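You operate a simulated robot arm through the tools that you are given. There is no shell and no other tool.

The job below is to be done with a simulated two-armed robot. You get a single attempt, and the scene is never put back.

Task
Take the tape tab from the top of the check bench and leave it on top of the carton there. Take the lid off the grease tin and lay it down on the top of the winding bench. Push the cage gate shut. Press the white button three times. Turn the length dial to 60 m. Open the side door, put the small block in the white tray and shut the door again. Open the counter drawer, take the soap bottle and leave it in the inside of the counter drawer and shut the drawer again. Put the coil from the middle shelf of the counter on the top of the gauge table. Do these in any order. Set down upright: soap bottle.

Only the result counts: the job must be done as asked and must still hold three seconds after the hand-in. Knocking over, shifting, dropping, spilling or breaking anything else fails it. A push-on lid holds only when it is set on centred and level and pressed home; a screw cap is set on level and turned clockwise until tight.

Robot
Two 7-joint arms with fingered hands on one trunk, on a base that moves. Base frame: it is fixed to the floor where the robot stands at the start and does not move with it; the origin is under the middle of the robot, x ahead of it, y to its left, z up. Readings come in m, rad, newtons and seconds.
The left shoulder is at the start at [0.049, 0.104, 1.069], the right one opposite. With the tool pointing down near the work surface each hand reaches from about 0.1 to 0.4 m from the robot's upright axis, wherever it stands, measured 20 degrees to its own side. Places, roughly: cage gate [2.6, -4.7, 0.6]; carton (6x17x12 cm) [0.6, -0.1, 0.9]; coil (12x5x3 cm) [-2.5, -2.4, 0.5]; counter drawer [-2.1, -2.4, 0.9]; grease tin [1.25, -7.25, 0.75]; inside of the counter drawer [-2.1, -2.5, 0.8]; length dial [1.4, -2.3, 0.9]; side door [2.6, 0.1, 1.3]; small block [2.5, 0, 1]; soap bottle [-2, -2.25, 1.25]; tape tab (4x2x2 cm) [0.5, -0.1, 0.8]; top of the gauge table [-1.4, -5.2, 0.9]; white button [2.6, -3.7, 0.9]; white tray (20x12x4 cm) [4.7, -0.9, 1]. Payload 2.4 kg a hand.
The tool frame of a hand sits at the grasp point between the pads (the TCP): z along the fingers, y along the line on which they close. The tips reach 0.017 m beyond it. The gripper opens to 0.088 m; its body begins 0.047 m behind the TCP. The gripper is a hand of 2 fingers: y runs from the thumb to the fingers, the wrist lies at [0, 0, -0.165] in the tool frame, and closing takes about 1.5 s.
Orientation is that of the tool frame in the base frame, as a unit quaternion [x, y, z, w]. With the fingers straight down and closing along the base's y, the tool's x points along the base's -x, its y along +y and its z along -z.

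Tools
- The arms move only by the tool step_arm. It takes "left_plan", "right_plan" or both (then of equal length, played together; a hand with none holds still); each is a list of rows, each a list of 6 numbers: the shift along the tool's x, y, z in m, then the turn, a rotation vector about the tool's x, y, z in rad. In form: [[dx, dy, dz, rx, ry, rz], ...]. A call has 1 to 20 rows; each row shifts and turns the commanded pose from where the row before left it, along the tool's axes as they then stand. "left_grip" and "right_grip" are, for a hand that has rows, the closure, from 0 (fully open) to 1 (shut), set as the call begins (left out, the last holds). A row lasts 0.2 s, in which the tool goes at most 0.05 m and 0.15 rad; a call with a longer step from one row to the next is refused whole, and so is a gripper value outside its range. Where a pose cannot be reached the arm comes as near as it can. A force on the tool above 40 N (or 10 N above the force at the start of the call, whichever is more), or a blocked arm, ends the call early, and 0.2 s more pass. The fingers move at their own pace (about 0.153 m/s each) and stop on an object; they squeeze with about 25 N. The grip force told is the motor's: it shows also when the fingers shut on nothing. Time passes only in rows, and 0.2 s behind the last, so rows that do not move let the fingers close. The reply holds the time, the measured pose of the TCP, the force on the tool along the base axes, the opening and the grip force, in the units named above and with some noise, with the torque about the TCP (base axes, N m) and any sound that the robot's microphone picked up.
- Cameras (640 x 400 px; columns grow to the right, rows downward): "scene" is now at [0.1187, -0.0206, 1.0102]; the picture's right is [-0.22, -0.97, 0.00], its down [0.04, -0.01, -1.00] and it looks along [0.97, -0.22, 0.04] (base axes); focal length 214 px, centre (320, 200). "left" rides on the left gripper at [-0.05, 0.003, -0.063] in its tool frame; the picture's right is [-0.06, -1.00, 0.00], its down [0.78, -0.05, -0.62] and it looks along [0.62, -0.04, 0.79] (tool axes); focal length 275 px, centre (320, 200). "right" rides on the right gripper at [0.05, 0.003, -0.063] in its tool frame; the picture's right is [-0.06, 1.00, 0.00], its down [-0.78, -0.05, -0.62] and it looks along [-0.62, -0.04, 0.79] (tool axes); focal length 275 px, centre (320, 200).
- get_image(camera): a new picture of that camera. It takes no simulated time.
- lift_body(by): moves the trunk up (or, below 0, down) by that many m; the arms and the scene camera ride with it, the base frame stays. It gives what a move gives, with no picture.
- drive_base(legs): drives the robot by 1 to 6 legs, each [ahead, left, turn to the left] in m, m and rad, along the robot's own axes; the way and the turn of a leg run together, so that a leg with both is an arc; at most 1.5 m and 3.142 rad a leg. The arms and the cameras ride along, it lands a little off, and it stops where it bumps. It gives what a move gives.
- finger_targets(finger1, thumb_bend, hand): sets how far each is bent, from 0 (flat) to 1 (curled in); at 0.3 the hand is open as for a grip, at 0.7 the pads meet at the TCP. One left out holds its place. A second passes; each finger stops where it meets its share of the squeeze, and holds until it gets a number again. A gripper value or a shape takes the hand back. It gives what a move gives, with no picture; readings hold the bend of each and the force on the fingers (four entries, about 0 where the hand has none), thumb and palm.
- hand_shape(shape, hand): the hand has 2 fingers and takes this shape, open, in about a second: jaw (thumb against the fingers, like two jaws); tri (thumb and two fingers); tip (a fingertip pinch); poke (one finger out to press); point (the index stretched); flat (the hand flat); cup (the hand cupped); fist (a fist). The gripper value then closes the fingers along that shape, each until it touches; the sizes above hold for jaw. It gives what a move gives, with no picture.
- turn_head(pan, tilt): turns the head with the scene camera to pan (to the left, within 1.047 rad either way) and tilt (down, from -0.506 to 1.204), counted from straight ahead of the robot (the tilt from the chest, where the trunk bows). It gives what a move gives.
- measure_at(camera, pixels): for up to 12 pixels [column, row] of the newest picture of that camera ("zoom" is the newest enlarged one), the place [x, y, z] in the base frame of the surface seen there, good to about 0.003 m. It takes no simulated time.
- close_up(camera, box): a new picture of the part [left, top, right, bottom] of that camera's present view, enlarged. It takes no simulated time.
- finish_job(): hands the job in; it is judged then, once.

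Unless the task says otherwise, let go and move clear before handing in.

The tools are called after "Call:" as name(argument=value, ...) on one line, values as JSON. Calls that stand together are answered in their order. step_arm: Moves the arms, as the interface text tells. Its arguments: {"type":"object","properties":{"left_plan":{"type":"array"},"left_grip":{"type":"number"},"right_plan":{"type":"array"},"right_grip":{"type":"number"}},"required":[]} The other tools are called the same way: lift_body (by) moves the trunk up or down; hand_shape (shape, hand) gives the hand a shape; finger_targets (finger1, thumb_bend, hand) moves the fingers one by one; drive_base (legs) drives the base; turn_head (pan, tilt) turns the head that bears the scene camera; get_image (camera) takes a picture; measure_at (camera, pixels) gives the place of the surface under pixels of a picture; close_up (camera, box) takes an enlarged picture of a part of a camera's view; finish_job () hands the job in.

At the start:

```text
clock: 0.0
left_tcp_pos: [0.4376, 0.0904, 1.144]
left_tcp_rot: [0.0, 1.0, -0.001, -0.001]
left_contact_force: [-0.3, 0.2, 0.8]
left_moment: [-0.02, -0.01, 0.0]
left_opening: 0.0878
left_grip_force: 0.1
left_shape: jaw
left_bend: [0.3, 0.3]
left_finger forces: [0.0, 0.0, 0.1, 0.0, 0.1, 0.1]
right_tcp_pos: [0.2804, -0.2211, 1.1247]
right_tcp_rot: [0.001, 1.0, 0.002, 0.0]
right_contact_force: [-0.2, -0.1, -0.4]
right_moment: [0.01, 0.02, 0.01]
right_opening: 0.0879
right_grip_force: 0.2
right_shape: jaw
right_bend: [0.3, 0.3]
right_finger forces: [0.0, 0.0, 0.0, 0.0, 0.1, 0.1]
trunk travel left (down, up): [-0.3, 0.55]
robot x, y, heading: [0.0002, 0.0013, 0.001]
head pan, tilt (commanded): [-0.225, -0.044]
```

scene: 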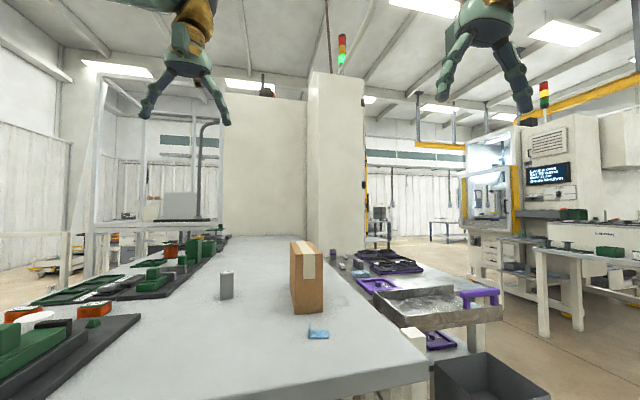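
right: 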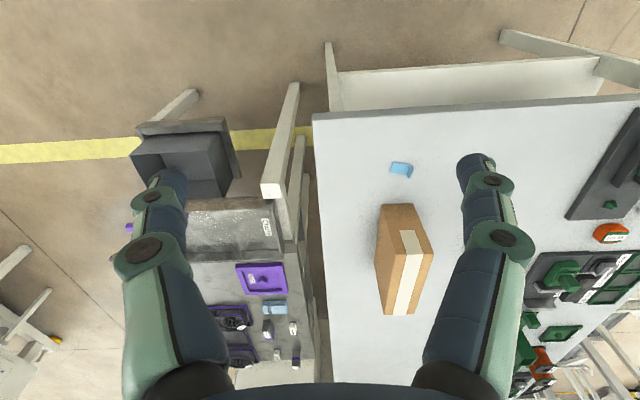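
left: 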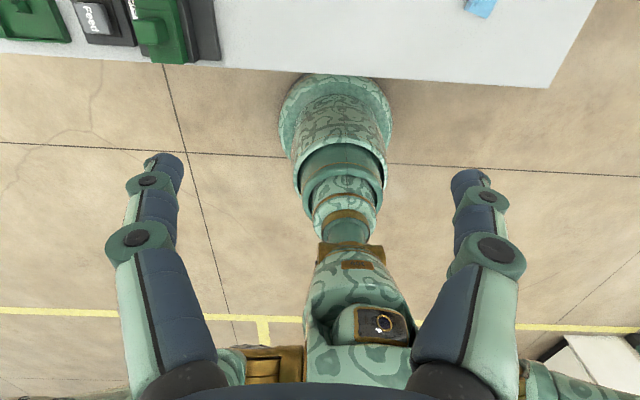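

The scene picture shows the check bench ahead with the carton near pixel (307,278) and the blue tape tab near (318,333). I'll measure these and take a closer look first.

Call:
measure_at(camera="scene", pixels=[[318, 333], [310, 330], [327, 336], [296, 245], [313, 250], [307, 290], [226, 285], [400, 350], [320, 380]])

Call:
measure_at(camera="right", pixels=[[400, 169], [392, 162], [412, 165], [409, 176], [390, 173], [390, 207], [417, 208], [432, 245], [410, 312], [385, 312], [360, 170]])

Call:
close_up(camera="scene", box=[220, 220, 420, 360])

```text
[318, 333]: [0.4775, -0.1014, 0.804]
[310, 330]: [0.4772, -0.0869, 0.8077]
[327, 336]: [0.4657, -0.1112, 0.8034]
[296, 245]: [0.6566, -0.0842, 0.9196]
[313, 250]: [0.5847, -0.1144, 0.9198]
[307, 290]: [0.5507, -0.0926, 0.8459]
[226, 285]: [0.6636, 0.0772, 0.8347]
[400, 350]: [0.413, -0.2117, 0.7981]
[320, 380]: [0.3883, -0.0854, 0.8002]
```

```text
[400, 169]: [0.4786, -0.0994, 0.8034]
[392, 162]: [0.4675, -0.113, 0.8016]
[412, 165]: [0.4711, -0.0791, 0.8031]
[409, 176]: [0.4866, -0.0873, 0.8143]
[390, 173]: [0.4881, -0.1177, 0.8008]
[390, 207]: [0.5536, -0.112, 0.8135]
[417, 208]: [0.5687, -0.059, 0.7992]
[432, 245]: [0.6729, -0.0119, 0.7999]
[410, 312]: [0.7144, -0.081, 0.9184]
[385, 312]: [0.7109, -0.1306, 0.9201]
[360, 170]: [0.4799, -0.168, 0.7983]
```

```text
2.86 times, centred on (320, 290) of scene
```

zoom: 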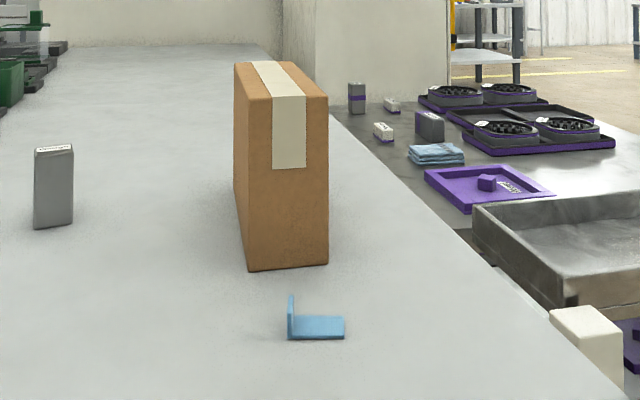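

The tab is an L-shaped piece along y at about (0.478,-0.10), with its upright flange at the left end (zoom pixel (290,315)); it's a bit beyond comfortable reach. I'll measure the bench edge and robot base clearance in the left picture.

Call:
measure_at(camera="left", pixels=[[335, 76], [450, 82], [545, 88], [335, 85], [285, 110], [388, 110], [335, 105], [200, 120], [560, 180]])

Call:
turn_head(pan=0.0, tilt=0.7)

Call:
get_image(camera="scene")

```text
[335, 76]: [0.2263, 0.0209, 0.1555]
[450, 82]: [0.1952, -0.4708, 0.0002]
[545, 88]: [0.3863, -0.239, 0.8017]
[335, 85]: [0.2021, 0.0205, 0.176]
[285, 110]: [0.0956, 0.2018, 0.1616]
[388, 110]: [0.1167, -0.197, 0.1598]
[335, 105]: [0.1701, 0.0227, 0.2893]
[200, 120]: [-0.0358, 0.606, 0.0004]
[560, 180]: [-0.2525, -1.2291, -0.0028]
```

```text
clock: 1.1
left_tcp_pos: [0.4371, 0.0908, 1.1435]
left_tcp_rot: [-0.001, 1.0, 0.0, 0.0]
left_contact_force: [-0.5, -0.7, 0.5]
left_moment: [-0.01, 0.02, -0.01]
left_opening: 0.0879
left_grip_force: 0.1
left_shape: jaw
left_bend: [0.3, 0.3]
left_finger forces: [0.0, 0.0, 0.0, 0.1, 0.0, 0.0]
right_tcp_pos: [0.2809, -0.2207, 1.1248]
right_tcp_rot: [0.001, 1.0, 0.001, 0.0]
right_contact_force: [-0.3, 0.2, -0.1]
right_moment: [-0.01, -0.02, 0.01]
right_opening: 0.0877
right_grip_force: 0.1
right_shape: jaw
right_bend: [0.3, 0.3]
right_finger forces: [0.0, 0.0, 0.1, 0.0, 0.1, 0.0]
trunk travel left (down, up): [-0.3, 0.55]
robot x, y, heading: [0.0005, -0.0005, 0.002]
head pan, tilt (commanded): [0.0, 0.7]
```

```text
taken
```

scene: 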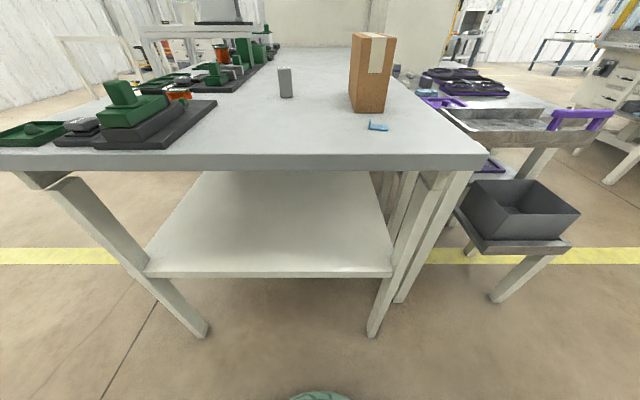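

The bench front edge runs at row ~155 with a lower shelf at rows 170–275; I need the clearances before driving closer.

Call:
measure_at(camera="scene", pixels=[[240, 150], [480, 150], [265, 270], [210, 330], [370, 335], [45, 185], [400, 150], [330, 392], [378, 126], [370, 100], [500, 240], [495, 300]])

```text
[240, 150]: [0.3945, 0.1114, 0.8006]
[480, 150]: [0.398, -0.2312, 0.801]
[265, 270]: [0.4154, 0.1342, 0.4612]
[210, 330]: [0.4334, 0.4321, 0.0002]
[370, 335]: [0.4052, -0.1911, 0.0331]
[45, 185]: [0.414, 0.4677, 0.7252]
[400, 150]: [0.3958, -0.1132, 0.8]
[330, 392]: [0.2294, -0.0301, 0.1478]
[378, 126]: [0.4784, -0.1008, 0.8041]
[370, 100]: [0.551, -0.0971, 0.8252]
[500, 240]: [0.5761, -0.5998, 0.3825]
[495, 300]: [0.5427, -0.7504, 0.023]
```

Bench edge is at x≈0.386 and the legs at x≈0.40, while my base front is at x≈0.23; moving ahead 0.12 m is safe and brings the tab (378,126) within right-hand reach.

Call:
drive_base(legs=[[0.12, 0.0, 0.0]])

Call:
get_image(camera="right")

Call:
get_image(camera="scene")

```text
clock: 2.3
left_tcp_pos: [0.5591, 0.0907, 1.144]
left_tcp_rot: [0.0, 1.0, -0.001, 0.0]
left_contact_force: [0.7, -0.6, -0.4]
left_moment: [0.03, -0.01, 0.02]
left_opening: 0.0877
left_grip_force: 0.1
left_shape: jaw
left_bend: [0.3, 0.3]
left_finger forces: [0.1, 0.1, 0.1, 0.1, 0.0, 0.1]
right_tcp_pos: [0.4014, -0.2206, 1.1241]
right_tcp_rot: [0.001, 1.0, 0.001, 0.001]
right_contact_force: [-0.5, 0.1, 0.9]
right_moment: [0.04, -0.01, -0.03]
right_opening: 0.0878
right_grip_force: 0.0
right_shape: jaw
right_bend: [0.3, 0.3]
right_finger forces: [0.0, 0.1, 0.0, 0.1, 0.1, 0.1]
trunk travel left (down, up): [-0.3, 0.55]
robot x, y, heading: [0.1227, -0.0015, -0.001]
head pan, tilt (commanded): [0.0, 0.7]
```

```text
taken
```

right: 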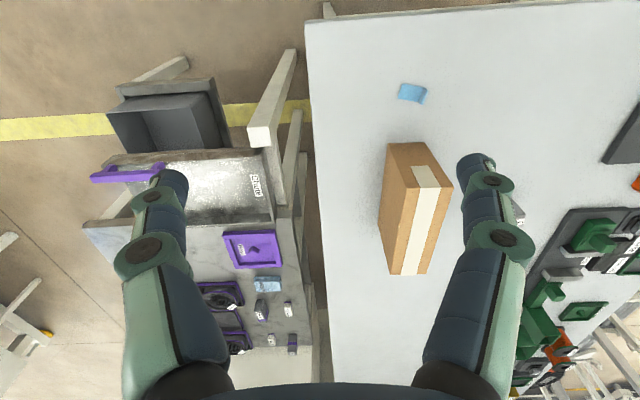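

```text
taken
```

scene: 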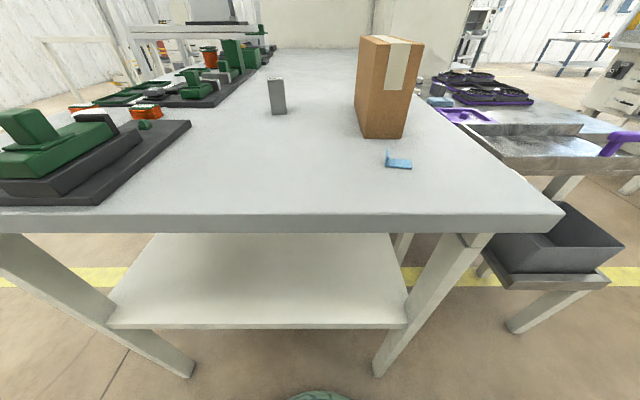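

Now at x=0.123; the tab shows at right-camera (412,93) and scene (398,160). I'll measure tab and carton top precisely through a close-up.

Call:
close_up(camera="scene", box=[340, 20, 440, 180])

Call:
measure_at(camera="right", pixels=[[399, 85], [427, 89], [423, 101], [398, 98], [389, 144], [425, 145], [452, 187], [413, 190], [390, 273], [425, 272], [425, 94], [412, 93]])

```text
2.50 times, centred on (390, 100) of scene
```

zoom: 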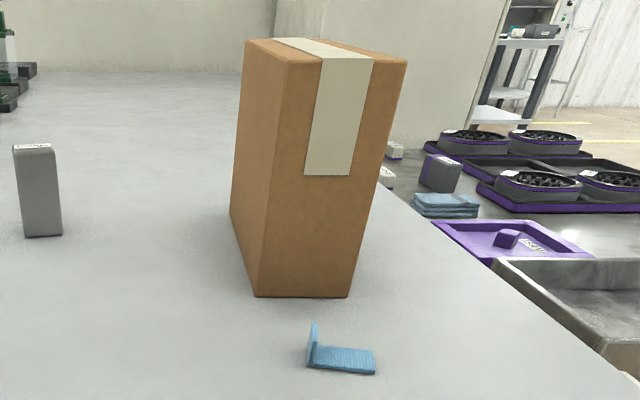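

```text
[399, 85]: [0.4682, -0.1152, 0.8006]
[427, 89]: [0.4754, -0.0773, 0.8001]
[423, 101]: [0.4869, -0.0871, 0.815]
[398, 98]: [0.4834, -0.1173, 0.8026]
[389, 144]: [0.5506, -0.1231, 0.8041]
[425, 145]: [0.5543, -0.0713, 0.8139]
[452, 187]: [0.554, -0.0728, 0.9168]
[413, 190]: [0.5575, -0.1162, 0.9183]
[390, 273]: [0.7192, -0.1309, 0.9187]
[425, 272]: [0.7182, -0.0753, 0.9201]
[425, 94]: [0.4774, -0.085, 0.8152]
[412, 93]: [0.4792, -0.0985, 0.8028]
```

The flange centre is about (0.479,-0.084) with top ≈0.82, and the carton top spans x 0.555–0.72, y −0.13 to −0.07 at z≈0.92. I'll bring the right hand above the flange.

Call:
step_arm(right_plan=[[-0.013, 0.0228, 0.037, 0, 0, 0], [-0.013, 0.0228, 0.037, 0, 0, 0], [-0.013, 0.0228, 0.037, 0, 0, 0], [-0.013, 0.0228, 0.037, 0, 0, 0], [-0.013, 0.0228, 0.037, 0, 0, 0], [-0.013, 0.0228, 0.037, 0, 0, 0]], right_grip=0.4)

Call:
get_image(camera="right")

Call:
get_image(camera="scene")

```text
clock: 3.7
left_tcp_pos: [0.5575, 0.0904, 1.1431]
left_tcp_rot: [0.0, 1.0, 0.0, 0.0]
left_contact_force: [-0.2, -0.4, -0.5]
left_moment: [-0.03, -0.03, 0.02]
left_opening: 0.0879
left_grip_force: 0.1
left_shape: jaw
left_bend: [0.3, 0.3]
left_finger forces: [0.0, 0.0, 0.0, 0.0, 0.0, 0.0]
right_tcp_pos: [0.4794, -0.0812, 0.9016]
right_tcp_rot: [0.002, 1.0, 0.001, 0.001]
right_contact_force: [-0.7, -0.1, -0.1]
right_moment: [0.0, -0.02, 0.01]
right_opening: 0.0533
right_grip_force: 0.1
right_shape: jaw
right_bend: [0.71, 0.71]
right_finger forces: [0.0, 0.0, 0.1, 0.1, 0.0, 0.1]
trunk travel left (down, up): [-0.3, 0.55]
robot x, y, heading: [0.1229, 0.0019, -0.003]
head pan, tilt (commanded): [0.0, 0.7]
```

```text
taken
```

right: 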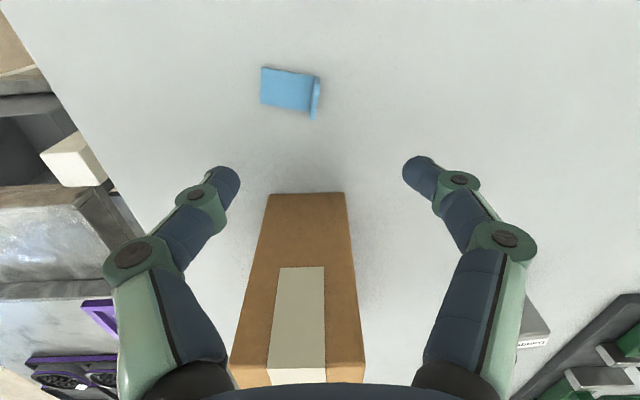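

```text
taken
```

scene: 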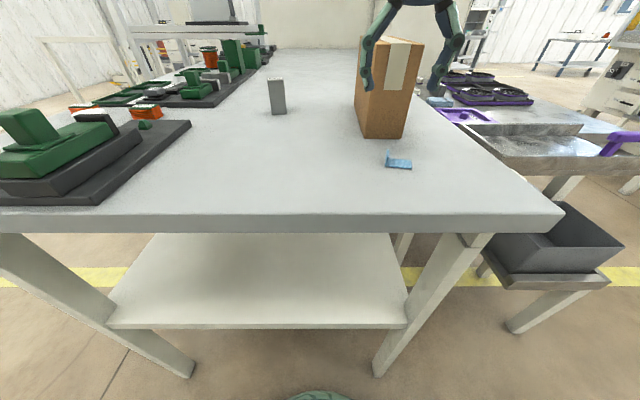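

Call:
measure_at(camera="right", pixels=[[318, 78], [318, 88], [316, 100], [314, 116], [263, 68], [262, 103], [314, 92], [290, 90], [268, 196], [344, 194]])

Call:
close_up(camera="right", box=[230, 50, 350, 130])

```text
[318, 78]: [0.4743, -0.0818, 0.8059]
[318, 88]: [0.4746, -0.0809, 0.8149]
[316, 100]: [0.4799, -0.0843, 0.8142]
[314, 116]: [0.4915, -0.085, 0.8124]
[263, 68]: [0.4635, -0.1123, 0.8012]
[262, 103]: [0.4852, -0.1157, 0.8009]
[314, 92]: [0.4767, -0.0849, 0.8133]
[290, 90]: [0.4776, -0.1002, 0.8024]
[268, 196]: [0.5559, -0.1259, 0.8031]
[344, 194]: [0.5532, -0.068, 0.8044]
```

```text
5.00 times, centred on (290, 90) of right
```

zoom: 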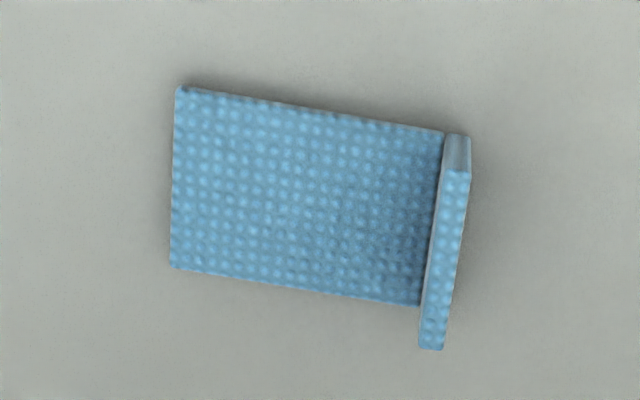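

The flange (zoom pixels (445,240)) sits at about (0.481,-0.083), turned roughly 0.15 rad. I'll turn the gripper to match, descend so the tips stay just above the base plate, then close.

Call:
step_arm(right_plan=[[-0.0015, -0.0015, 0.026, 0, 0, 0.14], [0, 0, 0.026, 0, 0, 0], [0, 0, 0.0265, 0, 0, 0]], right_grip=0.4)

Call:
get_image(camera="right")

```text
clock: 4.5
left_tcp_pos: [0.5571, 0.091, 1.1432]
left_tcp_rot: [0.0, 1.0, 0.0, 0.0]
left_contact_force: [-0.6, 0.4, -1.3]
left_moment: [-0.01, 0.01, 0.03]
left_opening: 0.088
left_grip_force: 0.1
left_shape: jaw
left_bend: [0.3, 0.3]
left_finger forces: [0.0, 0.1, 0.1, 0.0, 0.0, 0.0]
right_tcp_pos: [0.4829, -0.084, 0.8244]
right_tcp_rot: [0.071, 0.997, 0.001, 0.0]
right_contact_force: [-0.1, 0.2, -0.2]
right_moment: [0.01, -0.02, 0.0]
right_opening: 0.0532
right_grip_force: 0.0
right_shape: jaw
right_bend: [0.71, 0.71]
right_finger forces: [0.0, 0.1, 0.0, 0.1, 0.0, 0.1]
trunk travel left (down, up): [-0.3, 0.55]
robot x, y, heading: [0.1207, 0.0023, 0.0]
head pan, tilt (commanded): [0.0, 0.7]
```

```text
taken
```

right: 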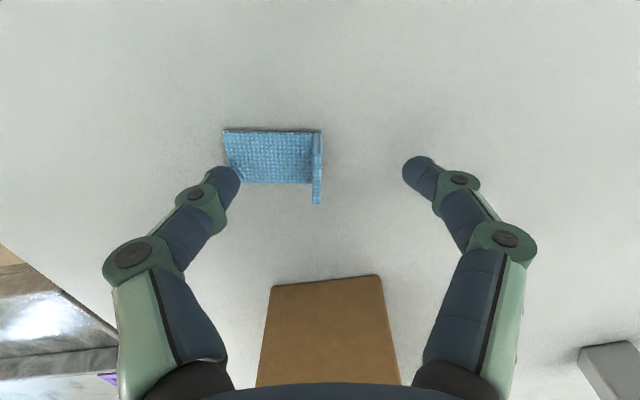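

The gripper is now square with the flange (column 317, rows 130–203) with fingertips either side at rows ~165. Closing now with rows that hold still.

Call:
step_arm(right_plan=[[0, 0, 0, 0, 0, 0], [0, 0, 0, 0, 0, 0], [0, 0, 0, 0, 0, 0], [0, 0, 0, 0, 0, 0], [0, 0, 0, 0, 0, 0], [0, 0, 0, 0, 0, 0], [0, 0, 0, 0, 0, 0]], right_grip=1.0)

Call:
get_image(camera="right")

```text
clock: 6.1
left_tcp_pos: [0.5576, 0.091, 1.1441]
left_tcp_rot: [0.0, 1.0, 0.001, -0.001]
left_contact_force: [-0.6, -0.2, 0.1]
left_moment: [-0.01, 0.02, -0.01]
left_opening: 0.0881
left_grip_force: 0.0
left_shape: jaw
left_bend: [0.3, 0.3]
left_finger forces: [0.1, 0.0, 0.0, 0.0, 0.1, 0.0]
right_tcp_pos: [0.4818, -0.085, 0.8236]
right_tcp_rot: [0.07, 0.998, 0.001, 0.001]
right_contact_force: [-1.0, 0.5, 0.1]
right_moment: [0.02, -0.01, -0.01]
right_opening: 0.0
right_grip_force: 25.2
right_shape: jaw
right_bend: [0.7, 0.7]
right_finger forces: [22.4, 0.0, 0.0, 0.0, 22.5, 0.0]
trunk travel left (down, up): [-0.3, 0.55]
robot x, y, heading: [0.1174, -0.0019, -0.003]
head pan, tilt (commanded): [0.0, 0.7]
```

```text
taken
```

right: 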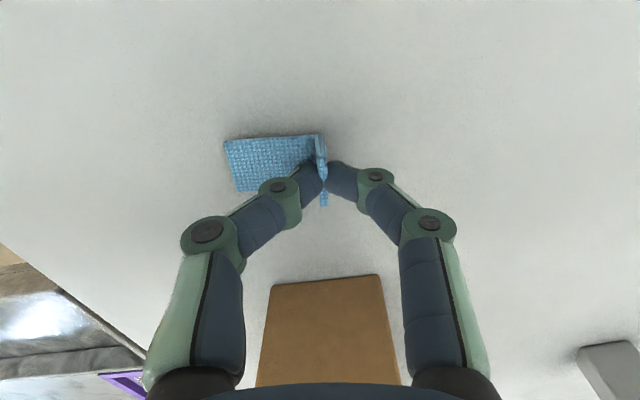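

The tips appear to pinch the flange near (322,180), though the opening reads 0. I'll lift a few centimetres and check that the tab comes along.

Call:
step_arm(right_plan=[[0, 0, -0.02, 0, 0, 0], [0, 0, -0.03, 0, 0, 0]])

Call:
get_image(camera="right")

```text
clock: 6.7
left_tcp_pos: [0.5571, 0.0903, 1.1448]
left_tcp_rot: [0.0, 1.0, 0.0, 0.0]
left_contact_force: [-0.5, 0.0, -0.4]
left_moment: [-0.04, -0.01, 0.01]
left_opening: 0.088
left_grip_force: 0.1
left_shape: jaw
left_bend: [0.3, 0.3]
left_finger forces: [0.0, 0.0, 0.0, 0.0, 0.0, 0.0]
right_tcp_pos: [0.4821, -0.0848, 0.8746]
right_tcp_rot: [0.071, 0.998, 0.001, 0.001]
right_contact_force: [-1.2, 0.4, 0.5]
right_moment: [0.0, -0.04, 0.03]
right_opening: 0.0
right_grip_force: 25.2
right_shape: jaw
right_bend: [0.7, 0.7]
right_finger forces: [22.6, 0.0, 0.2, 0.1, 22.5, 0.0]
trunk travel left (down, up): [-0.3, 0.55]
robot x, y, heading: [0.1244, 0.0017, 0.002]
head pan, tilt (commanded): [0.0, 0.7]
```

```text
taken
```

right: 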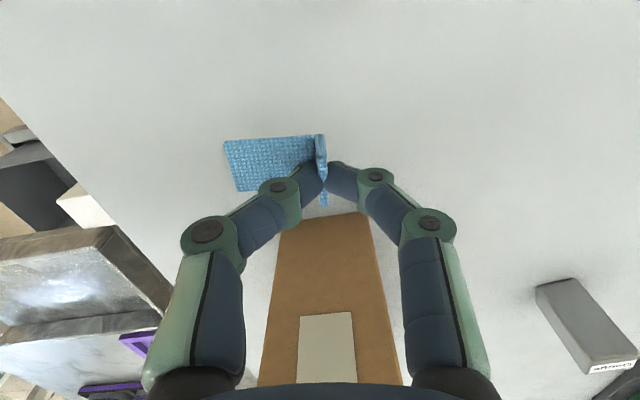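

The tab lifted with the hand (still pinched at (322,150)). Next I'll rise above the carton, square the hand, and go forward over the carton top.

Call:
step_arm(right_plan=[[0, 0, -0.045, 0, 0, -0.14], [0, 0, -0.05, 0, 0, 0], [-0.043, 0.001, 0, 0, 0, 0], [-0.043, 0.001, 0, 0, 0, 0], [-0.042, 0.001, 0, 0, 0, 0]])

Call:
get_image(camera="right")

Call:
get_image(camera="scene")

```text
clock: 7.9
left_tcp_pos: [0.5582, 0.0917, 1.1434]
left_tcp_rot: [0.0, 1.0, 0.0, 0.0]
left_contact_force: [0.3, 1.2, 0.3]
left_moment: [0.0, -0.01, 0.01]
left_opening: 0.0882
left_grip_force: 0.1
left_shape: jaw
left_bend: [0.3, 0.3]
left_finger forces: [0.1, 0.1, 0.1, 0.0, 0.0, 0.0]
right_tcp_pos: [0.6102, -0.0805, 0.9694]
right_tcp_rot: [0.0, 1.0, 0.001, 0.0]
right_contact_force: [-0.2, -0.2, 0.1]
right_moment: [0.01, -0.02, 0.01]
right_opening: 0.0001
right_grip_force: 24.9
right_shape: jaw
right_bend: [0.7, 0.7]
right_finger forces: [22.6, 0.1, 0.1, 0.1, 22.5, 0.0]
trunk travel left (down, up): [-0.3, 0.55]
robot x, y, heading: [0.1226, -0.0008, -0.002]
head pan, tilt (commanded): [0.0, 0.7]
```

```text
taken
```

right: 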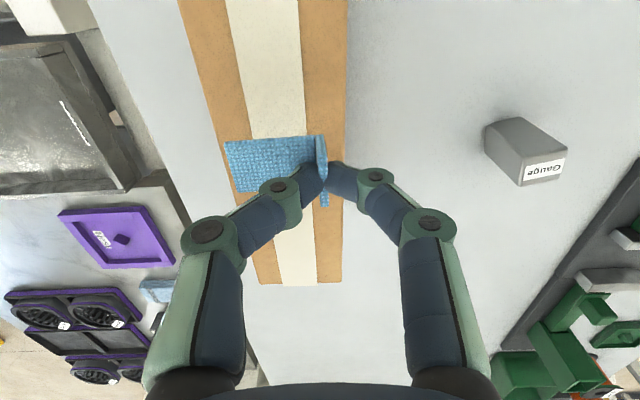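

```text
taken
```

scene: 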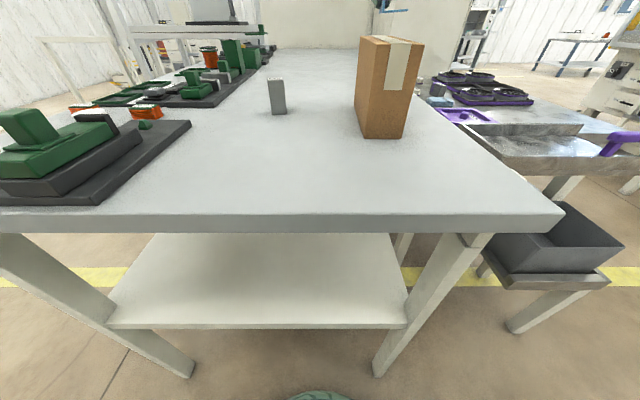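

The tab hovers over the carton's top (cols 225–325 against carton edges ~228 and ~345). I'll measure the carton top edges to centre it before lowering.

Call:
measure_at(camera="right", pixels=[[216, 100], [342, 100], [340, 270], [262, 278], [280, 120], [228, 145], [240, 190], [324, 140], [270, 165]])

```text
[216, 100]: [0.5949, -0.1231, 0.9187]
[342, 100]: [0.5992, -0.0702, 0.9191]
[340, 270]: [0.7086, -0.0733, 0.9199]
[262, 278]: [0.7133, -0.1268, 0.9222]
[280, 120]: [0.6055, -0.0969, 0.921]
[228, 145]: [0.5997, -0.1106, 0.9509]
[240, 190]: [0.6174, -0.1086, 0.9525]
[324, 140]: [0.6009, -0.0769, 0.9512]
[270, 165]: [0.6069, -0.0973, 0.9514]
```

Tab centre (y≈-0.094) matches the carton's centre (-0.098), and it hangs about 0.028 m above the top. Lowering and checking force.

Call:
step_arm(right_plan=[[0, -0.002, 0.014, 0, 0, 0], [0, 0, 0.01, 0, 0, 0], [0, 0, 0.003, 0, 0, 0]])

Call:
get_image(camera="right")

```text
clock: 8.7
left_tcp_pos: [0.5585, 0.0896, 1.1429]
left_tcp_rot: [0.0, 1.0, 0.0, -0.001]
left_contact_force: [0.7, 0.1, 0.4]
left_moment: [0.01, -0.02, 0.01]
left_opening: 0.0879
left_grip_force: 0.0
left_shape: jaw
left_bend: [0.3, 0.3]
left_finger forces: [0.0, 0.0, 0.0, 0.0, 0.1, 0.0]
right_tcp_pos: [0.6092, -0.0833, 0.9439]
right_tcp_rot: [0.001, 1.0, 0.001, 0.001]
right_contact_force: [-0.2, 0.1, -0.3]
right_moment: [0.01, 0.01, -0.01]
right_opening: 0.0002
right_grip_force: 24.9
right_shape: jaw
right_bend: [0.7, 0.71]
right_finger forces: [22.5, 0.0, 0.0, 0.1, 22.5, 0.0]
trunk travel left (down, up): [-0.3, 0.55]
robot x, y, heading: [0.1209, -0.0017, -0.001]
head pan, tilt (commanded): [0.0, 0.7]
```

```text
taken
```

right: 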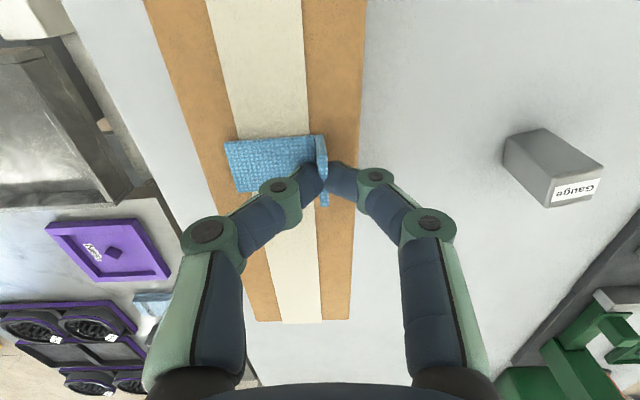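

Call:
step_arm(right_plan=[[0, 0, 0.001, 0, 0, 0], [0, 0, 0.001, 0, 0, 0], [0, 0, 0.001, 0, 0, 0]])

Call:
close_up(camera="right", box=[200, 100, 380, 230])

Call:
measure_at(camera="right", pixels=[[270, 165], [240, 150], [250, 185], [200, 100], [340, 110], [260, 100]])

```text
clock: 9.5
left_tcp_pos: [0.557, 0.0913, 1.144]
left_tcp_rot: [0.001, 1.0, 0.0, 0.0]
left_contact_force: [1.4, -0.9, 0.0]
left_moment: [-0.02, 0.04, -0.02]
left_opening: 0.088
left_grip_force: 0.1
left_shape: jaw
left_bend: [0.3, 0.3]
left_finger forces: [0.1, 0.0, 0.1, 0.0, 0.1, 0.1]
right_tcp_pos: [0.6093, -0.0837, 0.942]
right_tcp_rot: [0.0, 1.0, 0.001, 0.002]
right_contact_force: [1.9, -0.8, 10.4]
right_moment: [0.05, -0.05, -0.02]
right_opening: 0.0
right_grip_force: 25.3
right_shape: jaw
right_bend: [0.7, 0.71]
right_finger forces: [25.4, 0.0, 0.0, 0.0, 26.4, 0.1]
trunk travel left (down, up): [-0.3, 0.55]
robot x, y, heading: [0.1251, 0.0011, 0.005]
head pan, tilt (commanded): [0.0, 0.7]
```

```text
3.08 times, centred on (290, 165) of right
```

zoom: 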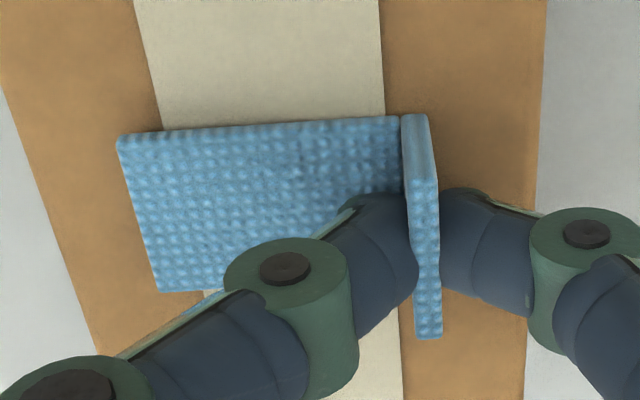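

```text
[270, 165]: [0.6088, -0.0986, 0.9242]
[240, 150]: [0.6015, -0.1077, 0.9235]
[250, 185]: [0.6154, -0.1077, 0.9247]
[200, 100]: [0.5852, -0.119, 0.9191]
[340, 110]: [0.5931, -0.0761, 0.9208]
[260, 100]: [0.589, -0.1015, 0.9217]
```

Contact reads 10 N up, so the tab is sitting on the carton. I'll ease off 1 mm, open, and rise straight up.

Call:
step_arm(right_plan=[[0, 0, -0.001, 0, 0, 0], [0, 0, 0, 0, 0, 0]])

Call:
step_arm(right_plan=[[0, 0, 0, 0, 0, 0], [0, 0, 0, 0, 0, 0], [0, 0, 0, 0, 0, 0], [0, 0, -0.03, 0, 0, 0], [0, 0, -0.05, 0, 0, 0], [0, 0, -0.05, 0, 0, 0]], right_grip=0.3)

Call:
get_image(camera="right")

```text
clock: 10.1
left_tcp_pos: [0.5577, 0.0902, 1.1438]
left_tcp_rot: [0.001, 1.0, 0.0, 0.0]
left_contact_force: [0.8, 0.4, 0.1]
left_moment: [0.01, -0.02, 0.0]
left_opening: 0.0877
left_grip_force: 0.1
left_shape: jaw
left_bend: [0.3, 0.3]
left_finger forces: [0.0, 0.0, 0.0, 0.0, 0.0, 0.0]
right_tcp_pos: [0.608, -0.0838, 0.9411]
right_tcp_rot: [0.001, 1.0, 0.001, 0.001]
right_contact_force: [2.6, 0.3, 8.1]
right_moment: [0.06, -0.02, -0.01]
right_opening: 0.0
right_grip_force: 24.5
right_shape: jaw
right_bend: [0.7, 0.71]
right_finger forces: [25.5, 0.1, 0.0, 0.1, 25.6, 0.0]
trunk travel left (down, up): [-0.3, 0.55]
robot x, y, heading: [0.1225, 0.0043, -0.003]
head pan, tilt (commanded): [0.0, 0.7]
```

```text
clock: 11.5
left_tcp_pos: [0.5574, 0.0902, 1.1436]
left_tcp_rot: [-0.001, 1.0, 0.0, 0.0]
left_contact_force: [0.0, 0.7, -0.4]
left_moment: [0.02, -0.02, 0.02]
left_opening: 0.0879
left_grip_force: 0.0
left_shape: jaw
left_bend: [0.3, 0.3]
left_finger forces: [0.1, 0.1, 0.0, 0.1, 0.0, 0.0]
right_tcp_pos: [0.608, -0.0851, 1.0729]
right_tcp_rot: [0.001, 1.0, 0.001, 0.001]
right_contact_force: [0.2, 0.9, -0.5]
right_moment: [0.0, 0.0, 0.01]
right_opening: 0.0613
right_grip_force: 0.0
right_shape: jaw
right_bend: [0.67, 0.64]
right_finger forces: [0.1, 0.0, 0.1, 0.1, 0.0, 0.0]
trunk travel left (down, up): [-0.3, 0.55]
robot x, y, heading: [0.1197, 0.0024, 0.002]
head pan, tilt (commanded): [0.0, 0.7]
```

```text
taken
```

right: 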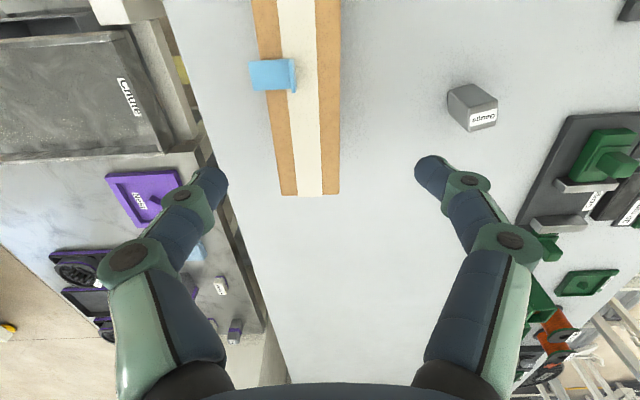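

The tab rests on the carton but in the picture its left end (249,75) is close to the carton's edge. I'll measure whether it shifted on release.

Call:
measure_at(camera="right", pixels=[[252, 64], [254, 88], [293, 62], [293, 88], [262, 76], [280, 76], [258, 40], [340, 70], [270, 120], [338, 120], [290, 190]])

Call:
close_up(camera="right", box=[220, 30, 360, 120])

```text
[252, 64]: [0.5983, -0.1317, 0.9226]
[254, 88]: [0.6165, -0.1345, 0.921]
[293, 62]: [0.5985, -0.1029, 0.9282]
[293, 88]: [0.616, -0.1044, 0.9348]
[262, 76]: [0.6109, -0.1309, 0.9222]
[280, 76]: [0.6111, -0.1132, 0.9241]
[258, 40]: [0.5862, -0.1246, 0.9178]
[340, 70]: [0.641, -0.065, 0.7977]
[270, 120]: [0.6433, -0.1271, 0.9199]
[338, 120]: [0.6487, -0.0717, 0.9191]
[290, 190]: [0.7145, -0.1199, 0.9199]
```

```text
4.44 times, centred on (290, 75) of right
```

zoom: 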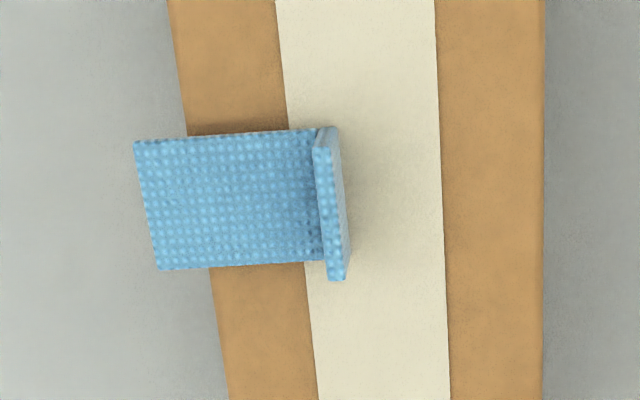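

Releasing dragged the tab about 0.02 m to −y (its tip was touching the base plate), so it overhangs the carton edge slightly. I'll regrasp the flange (now at y≈-0.103) with tips higher and recentre it.

Call:
step_arm(right_plan=[[0, -0.006, 0.04, 0, 0, 0], [0, -0.006, 0.04, 0, 0, 0], [0, -0.006, 0.03, 0, 0, 0], [0, 0, 0.0145, 0, 0, 0]], right_grip=0.4)

Call:
get_image(camera="right")

```text
clock: 12.5
left_tcp_pos: [0.5575, 0.0917, 1.1446]
left_tcp_rot: [0.0, 1.0, 0.0, -0.001]
left_contact_force: [-0.3, 0.0, 0.0]
left_moment: [-0.01, 0.02, 0.0]
left_opening: 0.0877
left_grip_force: 0.1
left_shape: jaw
left_bend: [0.3, 0.3]
left_finger forces: [0.0, 0.0, 0.1, 0.0, 0.0, 0.0]
right_tcp_pos: [0.6075, -0.1016, 0.9464]
right_tcp_rot: [0.001, 1.0, 0.001, 0.001]
right_contact_force: [-0.1, 0.3, 1.3]
right_moment: [-0.03, 0.0, 0.03]
right_opening: 0.053
right_grip_force: 0.1
right_shape: jaw
right_bend: [0.71, 0.71]
right_finger forces: [0.0, 0.1, 0.0, 0.0, 0.0, 0.0]
trunk travel left (down, up): [-0.3, 0.55]
robot x, y, heading: [0.1188, 0.0001, -0.001]
head pan, tilt (commanded): [0.0, 0.7]
```

```text
taken
```

right: 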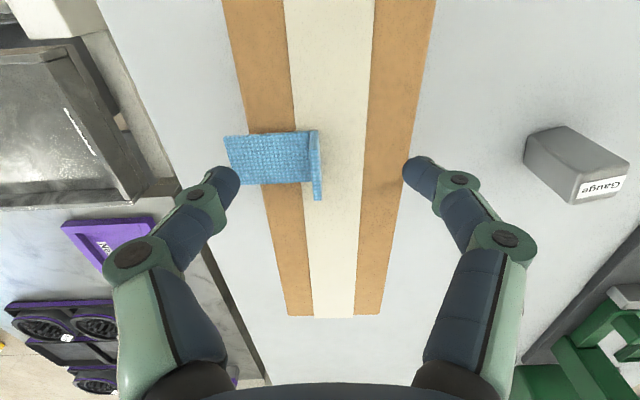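

The flange (317,165) is between the fingertips again. Closing, lifting slightly, shifting +y by 0.023 and lowering to just above contact.

Call:
step_arm(right_plan=[[0, 0, 0, 0, 0, 0], [0, 0, 0, 0, 0, 0], [0, 0, 0, 0, 0, 0], [0, 0, 0, 0, 0, 0], [0, 0, 0, 0, 0, 0], [0, 0, 0, 0, 0, 0], [0, 0, -0.01, 0, 0, 0], [0, 0.012, 0, 0, 0, 0], [0, 0.012, 0, 0, 0, 0], [0, 0, 0.004, 0, 0, 0], [0, 0, 0.003, 0, 0, 0]], right_grip=1.0)

Call:
get_image(camera="right")

Call:
measure_at(camera="right", pixels=[[230, 145], [260, 150], [240, 180], [280, 145], [250, 100], [300, 80]])

```text
clock: 14.9
left_tcp_pos: [0.5573, 0.0912, 1.1435]
left_tcp_rot: [-0.001, 1.0, -0.001, 0.0]
left_contact_force: [0.5, -0.2, -0.3]
left_moment: [0.0, 0.0, -0.02]
left_opening: 0.0879
left_grip_force: 0.1
left_shape: jaw
left_bend: [0.3, 0.3]
left_finger forces: [0.0, 0.0, 0.1, 0.1, 0.0, 0.0]
right_tcp_pos: [0.6085, -0.0778, 0.9491]
right_tcp_rot: [0.001, 1.0, 0.001, 0.001]
right_contact_force: [-0.3, 0.0, -0.4]
right_moment: [0.02, 0.0, -0.01]
right_opening: 0.0
right_grip_force: 25.0
right_shape: jaw
right_bend: [0.7, 0.7]
right_finger forces: [22.4, 0.0, 0.0, 0.0, 22.4, 0.0]
trunk travel left (down, up): [-0.3, 0.55]
robot x, y, heading: [0.1178, -0.004, 0.004]
head pan, tilt (commanded): [0.0, 0.7]
```

```text
taken
```

right: 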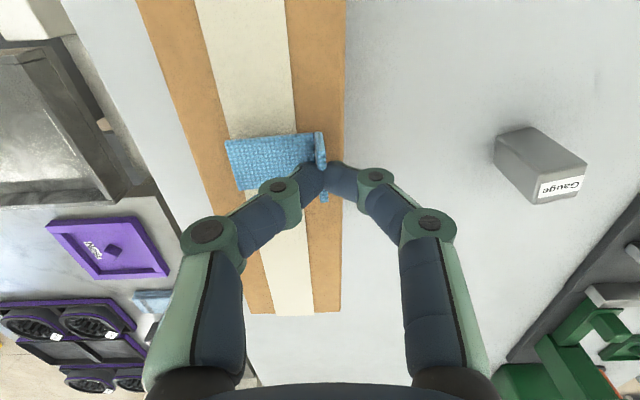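

```text
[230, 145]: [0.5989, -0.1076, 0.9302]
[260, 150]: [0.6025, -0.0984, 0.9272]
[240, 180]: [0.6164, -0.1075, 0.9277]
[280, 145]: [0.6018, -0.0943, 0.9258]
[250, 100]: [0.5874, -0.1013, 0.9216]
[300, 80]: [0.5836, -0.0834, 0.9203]
```

The tab hangs ~3 mm above the carton and is centred. Lowering 2.5 mm to its resting height, then opening gently before lifting.

Call:
step_arm(right_plan=[[0, 0, 0.0025, 0, 0, 0], [0, 0, 0, 0, 0, 0]])

Call:
step_arm(right_plan=[[0, 0, 0, 0, 0, 0], [0, 0, 0, 0, 0, 0], [0, 0, 0, 0, 0, 0], [0, 0, -0.01, 0, 0, 0], [0, 0, -0.04, 0, 0, 0], [0, 0, -0.05, 0, 0, 0], [0, 0, -0.05, 0, 0, 0]], right_grip=0.6)

Call:
get_image(camera="right")

Call:
measure_at(camera="right", pixels=[[252, 64], [270, 76], [293, 62], [293, 88], [262, 76], [280, 76], [310, 76]])

```text
clock: 15.5
left_tcp_pos: [0.5574, 0.0917, 1.1437]
left_tcp_rot: [-0.001, 1.0, -0.001, 0.0]
left_contact_force: [0.0, -0.6, 0.2]
left_moment: [-0.01, 0.03, -0.04]
left_opening: 0.0877
left_grip_force: 0.0
left_shape: jaw
left_bend: [0.3, 0.3]
left_finger forces: [0.0, 0.1, 0.1, 0.1, 0.0, 0.0]
right_tcp_pos: [0.6091, -0.0785, 0.9464]
right_tcp_rot: [0.0, 1.0, 0.0, 0.0]
right_contact_force: [-0.3, -0.3, -0.4]
right_moment: [0.01, -0.01, -0.02]
right_opening: 0.0
right_grip_force: 25.1
right_shape: jaw
right_bend: [0.7, 0.7]
right_finger forces: [22.3, 0.0, 0.0, 0.0, 22.4, 0.0]
trunk travel left (down, up): [-0.3, 0.55]
robot x, y, heading: [0.1207, -0.0005, 0.001]
head pan, tilt (commanded): [0.0, 0.7]
```

```text
clock: 17.1
left_tcp_pos: [0.5581, 0.0912, 1.1437]
left_tcp_rot: [0.0, 1.0, -0.001, 0.001]
left_contact_force: [-0.5, -0.2, -1.1]
left_moment: [-0.03, -0.02, 0.03]
left_opening: 0.0879
left_grip_force: 0.0
left_shape: jaw
left_bend: [0.3, 0.3]
left_finger forces: [0.0, 0.0, 0.0, 0.0, 0.0, 0.0]
right_tcp_pos: [0.6106, -0.0806, 1.0944]
right_tcp_rot: [0.001, 1.0, 0.001, 0.0]
right_contact_force: [-0.2, 0.0, -0.3]
right_moment: [0.02, -0.01, -0.04]
right_opening: 0.0349
right_grip_force: 0.1
right_shape: jaw
right_bend: [0.73, 0.7]
right_finger forces: [0.0, 0.0, 0.0, 0.0, 0.0, 0.1]
trunk travel left (down, up): [-0.3, 0.55]
robot x, y, heading: [0.1208, -0.0057, 0.005]
head pan, tilt (commanded): [0.0, 0.7]
```

```text
taken
```

right: 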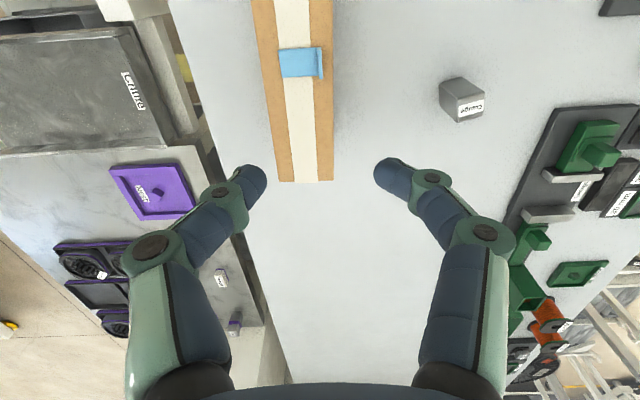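

```text
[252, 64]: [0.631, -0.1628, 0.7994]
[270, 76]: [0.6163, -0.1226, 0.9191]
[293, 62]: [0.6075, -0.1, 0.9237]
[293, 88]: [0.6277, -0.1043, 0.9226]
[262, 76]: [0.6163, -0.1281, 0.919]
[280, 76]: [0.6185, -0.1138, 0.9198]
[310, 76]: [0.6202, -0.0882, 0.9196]
```

The tab is now centred on the carton (cols 278–322 within 260–333). I'll back away, tuck both hands, and look around.

Call:
drive_base(legs=[[-0.35, 0.0, 0.0]])

Call:
step_arm(left_plan=[[0.04, 0.02, 0, 0, 0, 0], [0.04, 0.02, 0, 0, 0, 0], [0.04, 0.02, 0, 0, 0, 0], [0.04, 0.02, 0, 0, 0, 0], [0.02, 0.02, 0, 0, 0, 0]], right_plan=[[0.045, -0.02, 0, 0, 0, 0], [0.045, -0.02, 0, 0, 0, 0], [0.045, -0.02, 0, 0, 0, 0], [0.045, -0.02, 0, 0, 0, 0], [0.045, -0.02, -0.02, 0, 0, 0]], right_grip=0.0, left_grip=0.0)

Call:
turn_head(pan=-1.0, tilt=0.15)

Call:
get_image(camera="scene")

Call:
turn_head(pan=0.0, tilt=0.1)

Call:
get_image(camera="scene")

Call:
turn_head(pan=1.0, tilt=0.15)

Call:
get_image(camera="scene")

```text
clock: 19.4
left_tcp_pos: [0.2062, 0.0927, 1.1432]
left_tcp_rot: [-0.002, 1.0, 0.0, -0.001]
left_contact_force: [-0.2, 0.1, -0.7]
left_moment: [0.0, -0.03, 0.01]
left_opening: 0.0879
left_grip_force: 0.0
left_shape: jaw
left_bend: [0.3, 0.3]
left_finger forces: [0.1, 0.0, 0.0, 0.0, 0.0, 0.1]
right_tcp_pos: [0.2593, -0.0781, 1.093]
right_tcp_rot: [-0.002, 1.0, 0.001, 0.001]
right_contact_force: [0.3, 0.2, 0.0]
right_moment: [0.02, -0.02, -0.01]
right_opening: 0.0348
right_grip_force: 0.0
right_shape: jaw
right_bend: [0.73, 0.7]
right_finger forces: [0.0, 0.1, 0.1, 0.1, 0.0, 0.0]
trunk travel left (down, up): [-0.3, 0.55]
robot x, y, heading: [-0.235, -0.0003, 0.002]
head pan, tilt (commanded): [0.0, 0.7]
```

```text
refused: row 5 steps farther than a row can; nothing moved
```

```text
clock: 20.7
left_tcp_pos: [0.2064, 0.092, 1.1435]
left_tcp_rot: [-0.001, 1.0, 0.001, 0.0]
left_contact_force: [-0.5, 0.0, 0.2]
left_moment: [-0.01, -0.01, 0.02]
left_opening: 0.0879
left_grip_force: 0.1
left_shape: jaw
left_bend: [0.3, 0.3]
left_finger forces: [0.0, 0.0, 0.1, 0.0, 0.0, 0.0]
right_tcp_pos: [0.2597, -0.0782, 1.0933]
right_tcp_rot: [-0.001, 1.0, 0.0, 0.0]
right_contact_force: [0.0, -0.6, 0.4]
right_moment: [-0.03, -0.03, -0.03]
right_opening: 0.0349
right_grip_force: 0.0
right_shape: jaw
right_bend: [0.73, 0.7]
right_finger forces: [0.1, 0.1, 0.0, 0.0, 0.1, 0.0]
trunk travel left (down, up): [-0.3, 0.55]
robot x, y, heading: [-0.2306, -0.0029, 0.004]
head pan, tilt (commanded): [-1.0, 0.15]
```

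```text
taken
```

scene: 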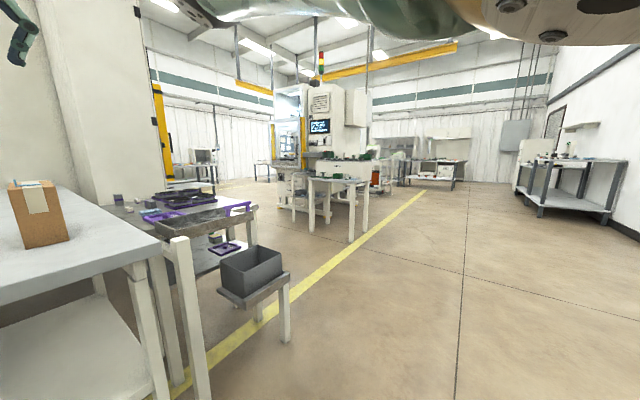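

```text
clock: 21.9
left_tcp_pos: [0.2064, 0.0923, 1.1445]
left_tcp_rot: [-0.001, 1.0, 0.001, 0.0]
left_contact_force: [0.8, -0.7, 0.8]
left_moment: [0.02, 0.0, 0.01]
left_opening: 0.088
left_grip_force: 0.0
left_shape: jaw
left_bend: [0.3, 0.3]
left_finger forces: [0.1, 0.0, 0.1, 0.0, 0.0, 0.0]
right_tcp_pos: [0.2587, -0.0791, 1.093]
right_tcp_rot: [-0.002, 1.0, 0.001, 0.001]
right_contact_force: [0.3, -0.4, 0.4]
right_moment: [0.02, -0.02, 0.02]
right_opening: 0.0349
right_grip_force: 0.0
right_shape: jaw
right_bend: [0.73, 0.7]
right_finger forces: [0.0, 0.0, 0.0, 0.0, 0.0, 0.1]
trunk travel left (down, up): [-0.3, 0.55]
robot x, y, heading: [-0.2304, -0.0008, 0.005]
head pan, tilt (commanded): [0.0, 0.099]
```

```text
taken
```

scene: 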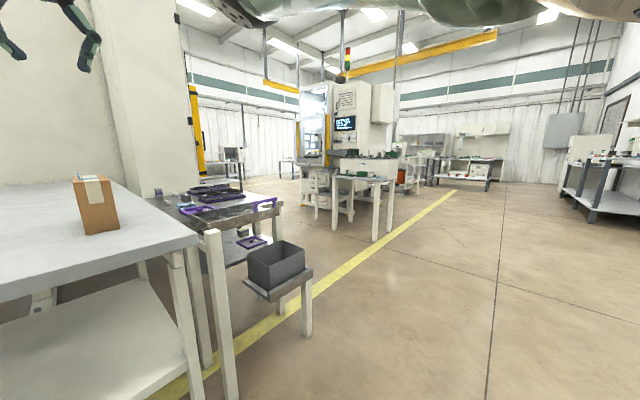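

```text
clock: 23.2
left_tcp_pos: [0.2065, 0.0921, 1.1433]
left_tcp_rot: [-0.002, 1.0, -0.001, 0.0]
left_contact_force: [0.0, 0.3, -0.4]
left_moment: [-0.04, 0.01, -0.03]
left_opening: 0.0879
left_grip_force: 0.1
left_shape: jaw
left_bend: [0.3, 0.3]
left_finger forces: [0.0, 0.1, 0.0, 0.0, 0.1, 0.1]
right_tcp_pos: [0.2605, -0.0784, 1.0941]
right_tcp_rot: [-0.002, 1.0, 0.001, 0.001]
right_contact_force: [0.3, -0.1, -0.2]
right_moment: [-0.01, -0.01, 0.01]
right_opening: 0.035
right_grip_force: 0.2
right_shape: jaw
right_bend: [0.73, 0.7]
right_finger forces: [0.1, 0.0, 0.0, 0.0, 0.1, 0.1]
trunk travel left (down, up): [-0.3, 0.55]
robot x, y, heading: [-0.2292, -0.001, 0.005]
head pan, tilt (commanded): [1.0, 0.15]
```

```text
taken
```

scene: 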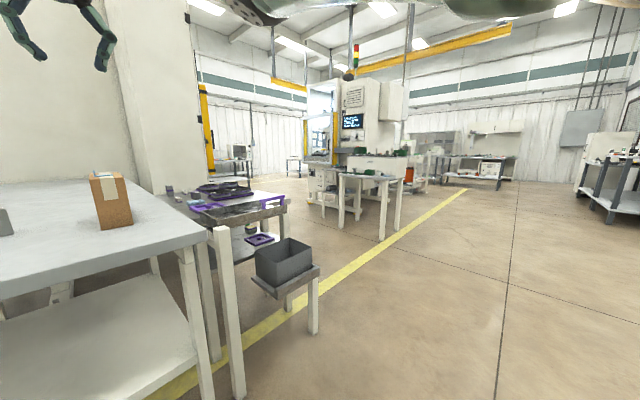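

The views barely changed between pans (carton stays left at (105,195)), so the head seems to lag or be obstructed by the tucked arms. I'll retake the image and check.

Call:
get_image(camera="scene")

Call:
step_arm(left_plan=[[0, 0.04, 0, 0, 0, 0], [0, 0.04, 0, 0, 0, 0], [0, 0.04, 0, 0, 0, 0], [0, 0, 0, 0, 0, 0], [0, 0, 0, 0, 0, 0]], right_plan=[[0.04, -0.02, 0, 0, 0, 0], [0.04, -0.02, 0, 0, 0, 0], [0.04, -0.02, 0, 0, 0, 0], [0.04, -0.03, 0, 0, 0, 0], [0.04, -0.03, 0, 0, 0, 0]], right_grip=0.0, left_grip=0.0)

Call:
get_image(camera="scene")

```text
taken
```

scene: 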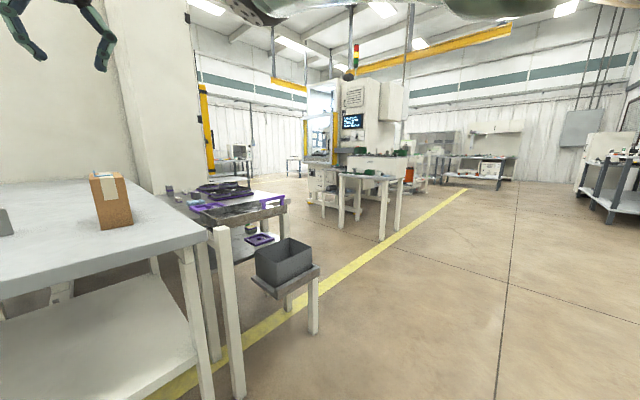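

```text
clock: 24.4
left_tcp_pos: [0.208, 0.2118, 1.1457]
left_tcp_rot: [-0.002, 1.0, 0.001, 0.001]
left_contact_force: [0.4, -0.7, 0.1]
left_moment: [-0.01, 0.03, -0.01]
left_opening: 0.0878
left_grip_force: 0.0
left_shape: jaw
left_bend: [0.3, 0.3]
left_finger forces: [0.1, 0.0, 0.1, 0.0, 0.0, 0.1]
right_tcp_pos: [0.0599, -0.1998, 1.0911]
right_tcp_rot: [-0.003, 1.0, 0.001, 0.001]
right_contact_force: [0.7, 0.5, -0.1]
right_moment: [-0.01, -0.05, 0.01]
right_opening: 0.0881
right_grip_force: 0.1
right_shape: jaw
right_bend: [0.3, 0.3]
right_finger forces: [0.1, 0.0, 0.1, 0.1, 0.0, 0.0]
trunk travel left (down, up): [-0.3, 0.55]
robot x, y, heading: [-0.2252, 0.0008, 0.007]
head pan, tilt (commanded): [1.0, 0.15]
```

```text
taken
```

scene: 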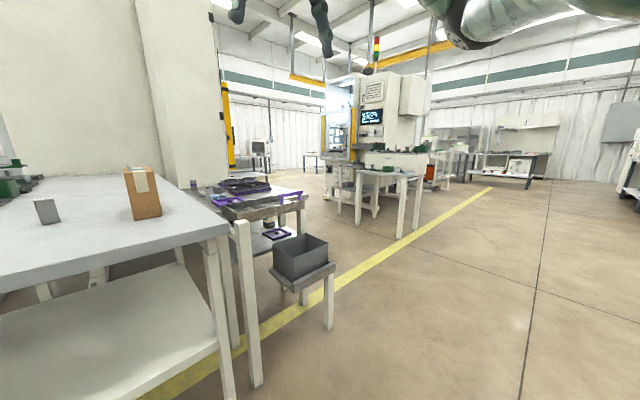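

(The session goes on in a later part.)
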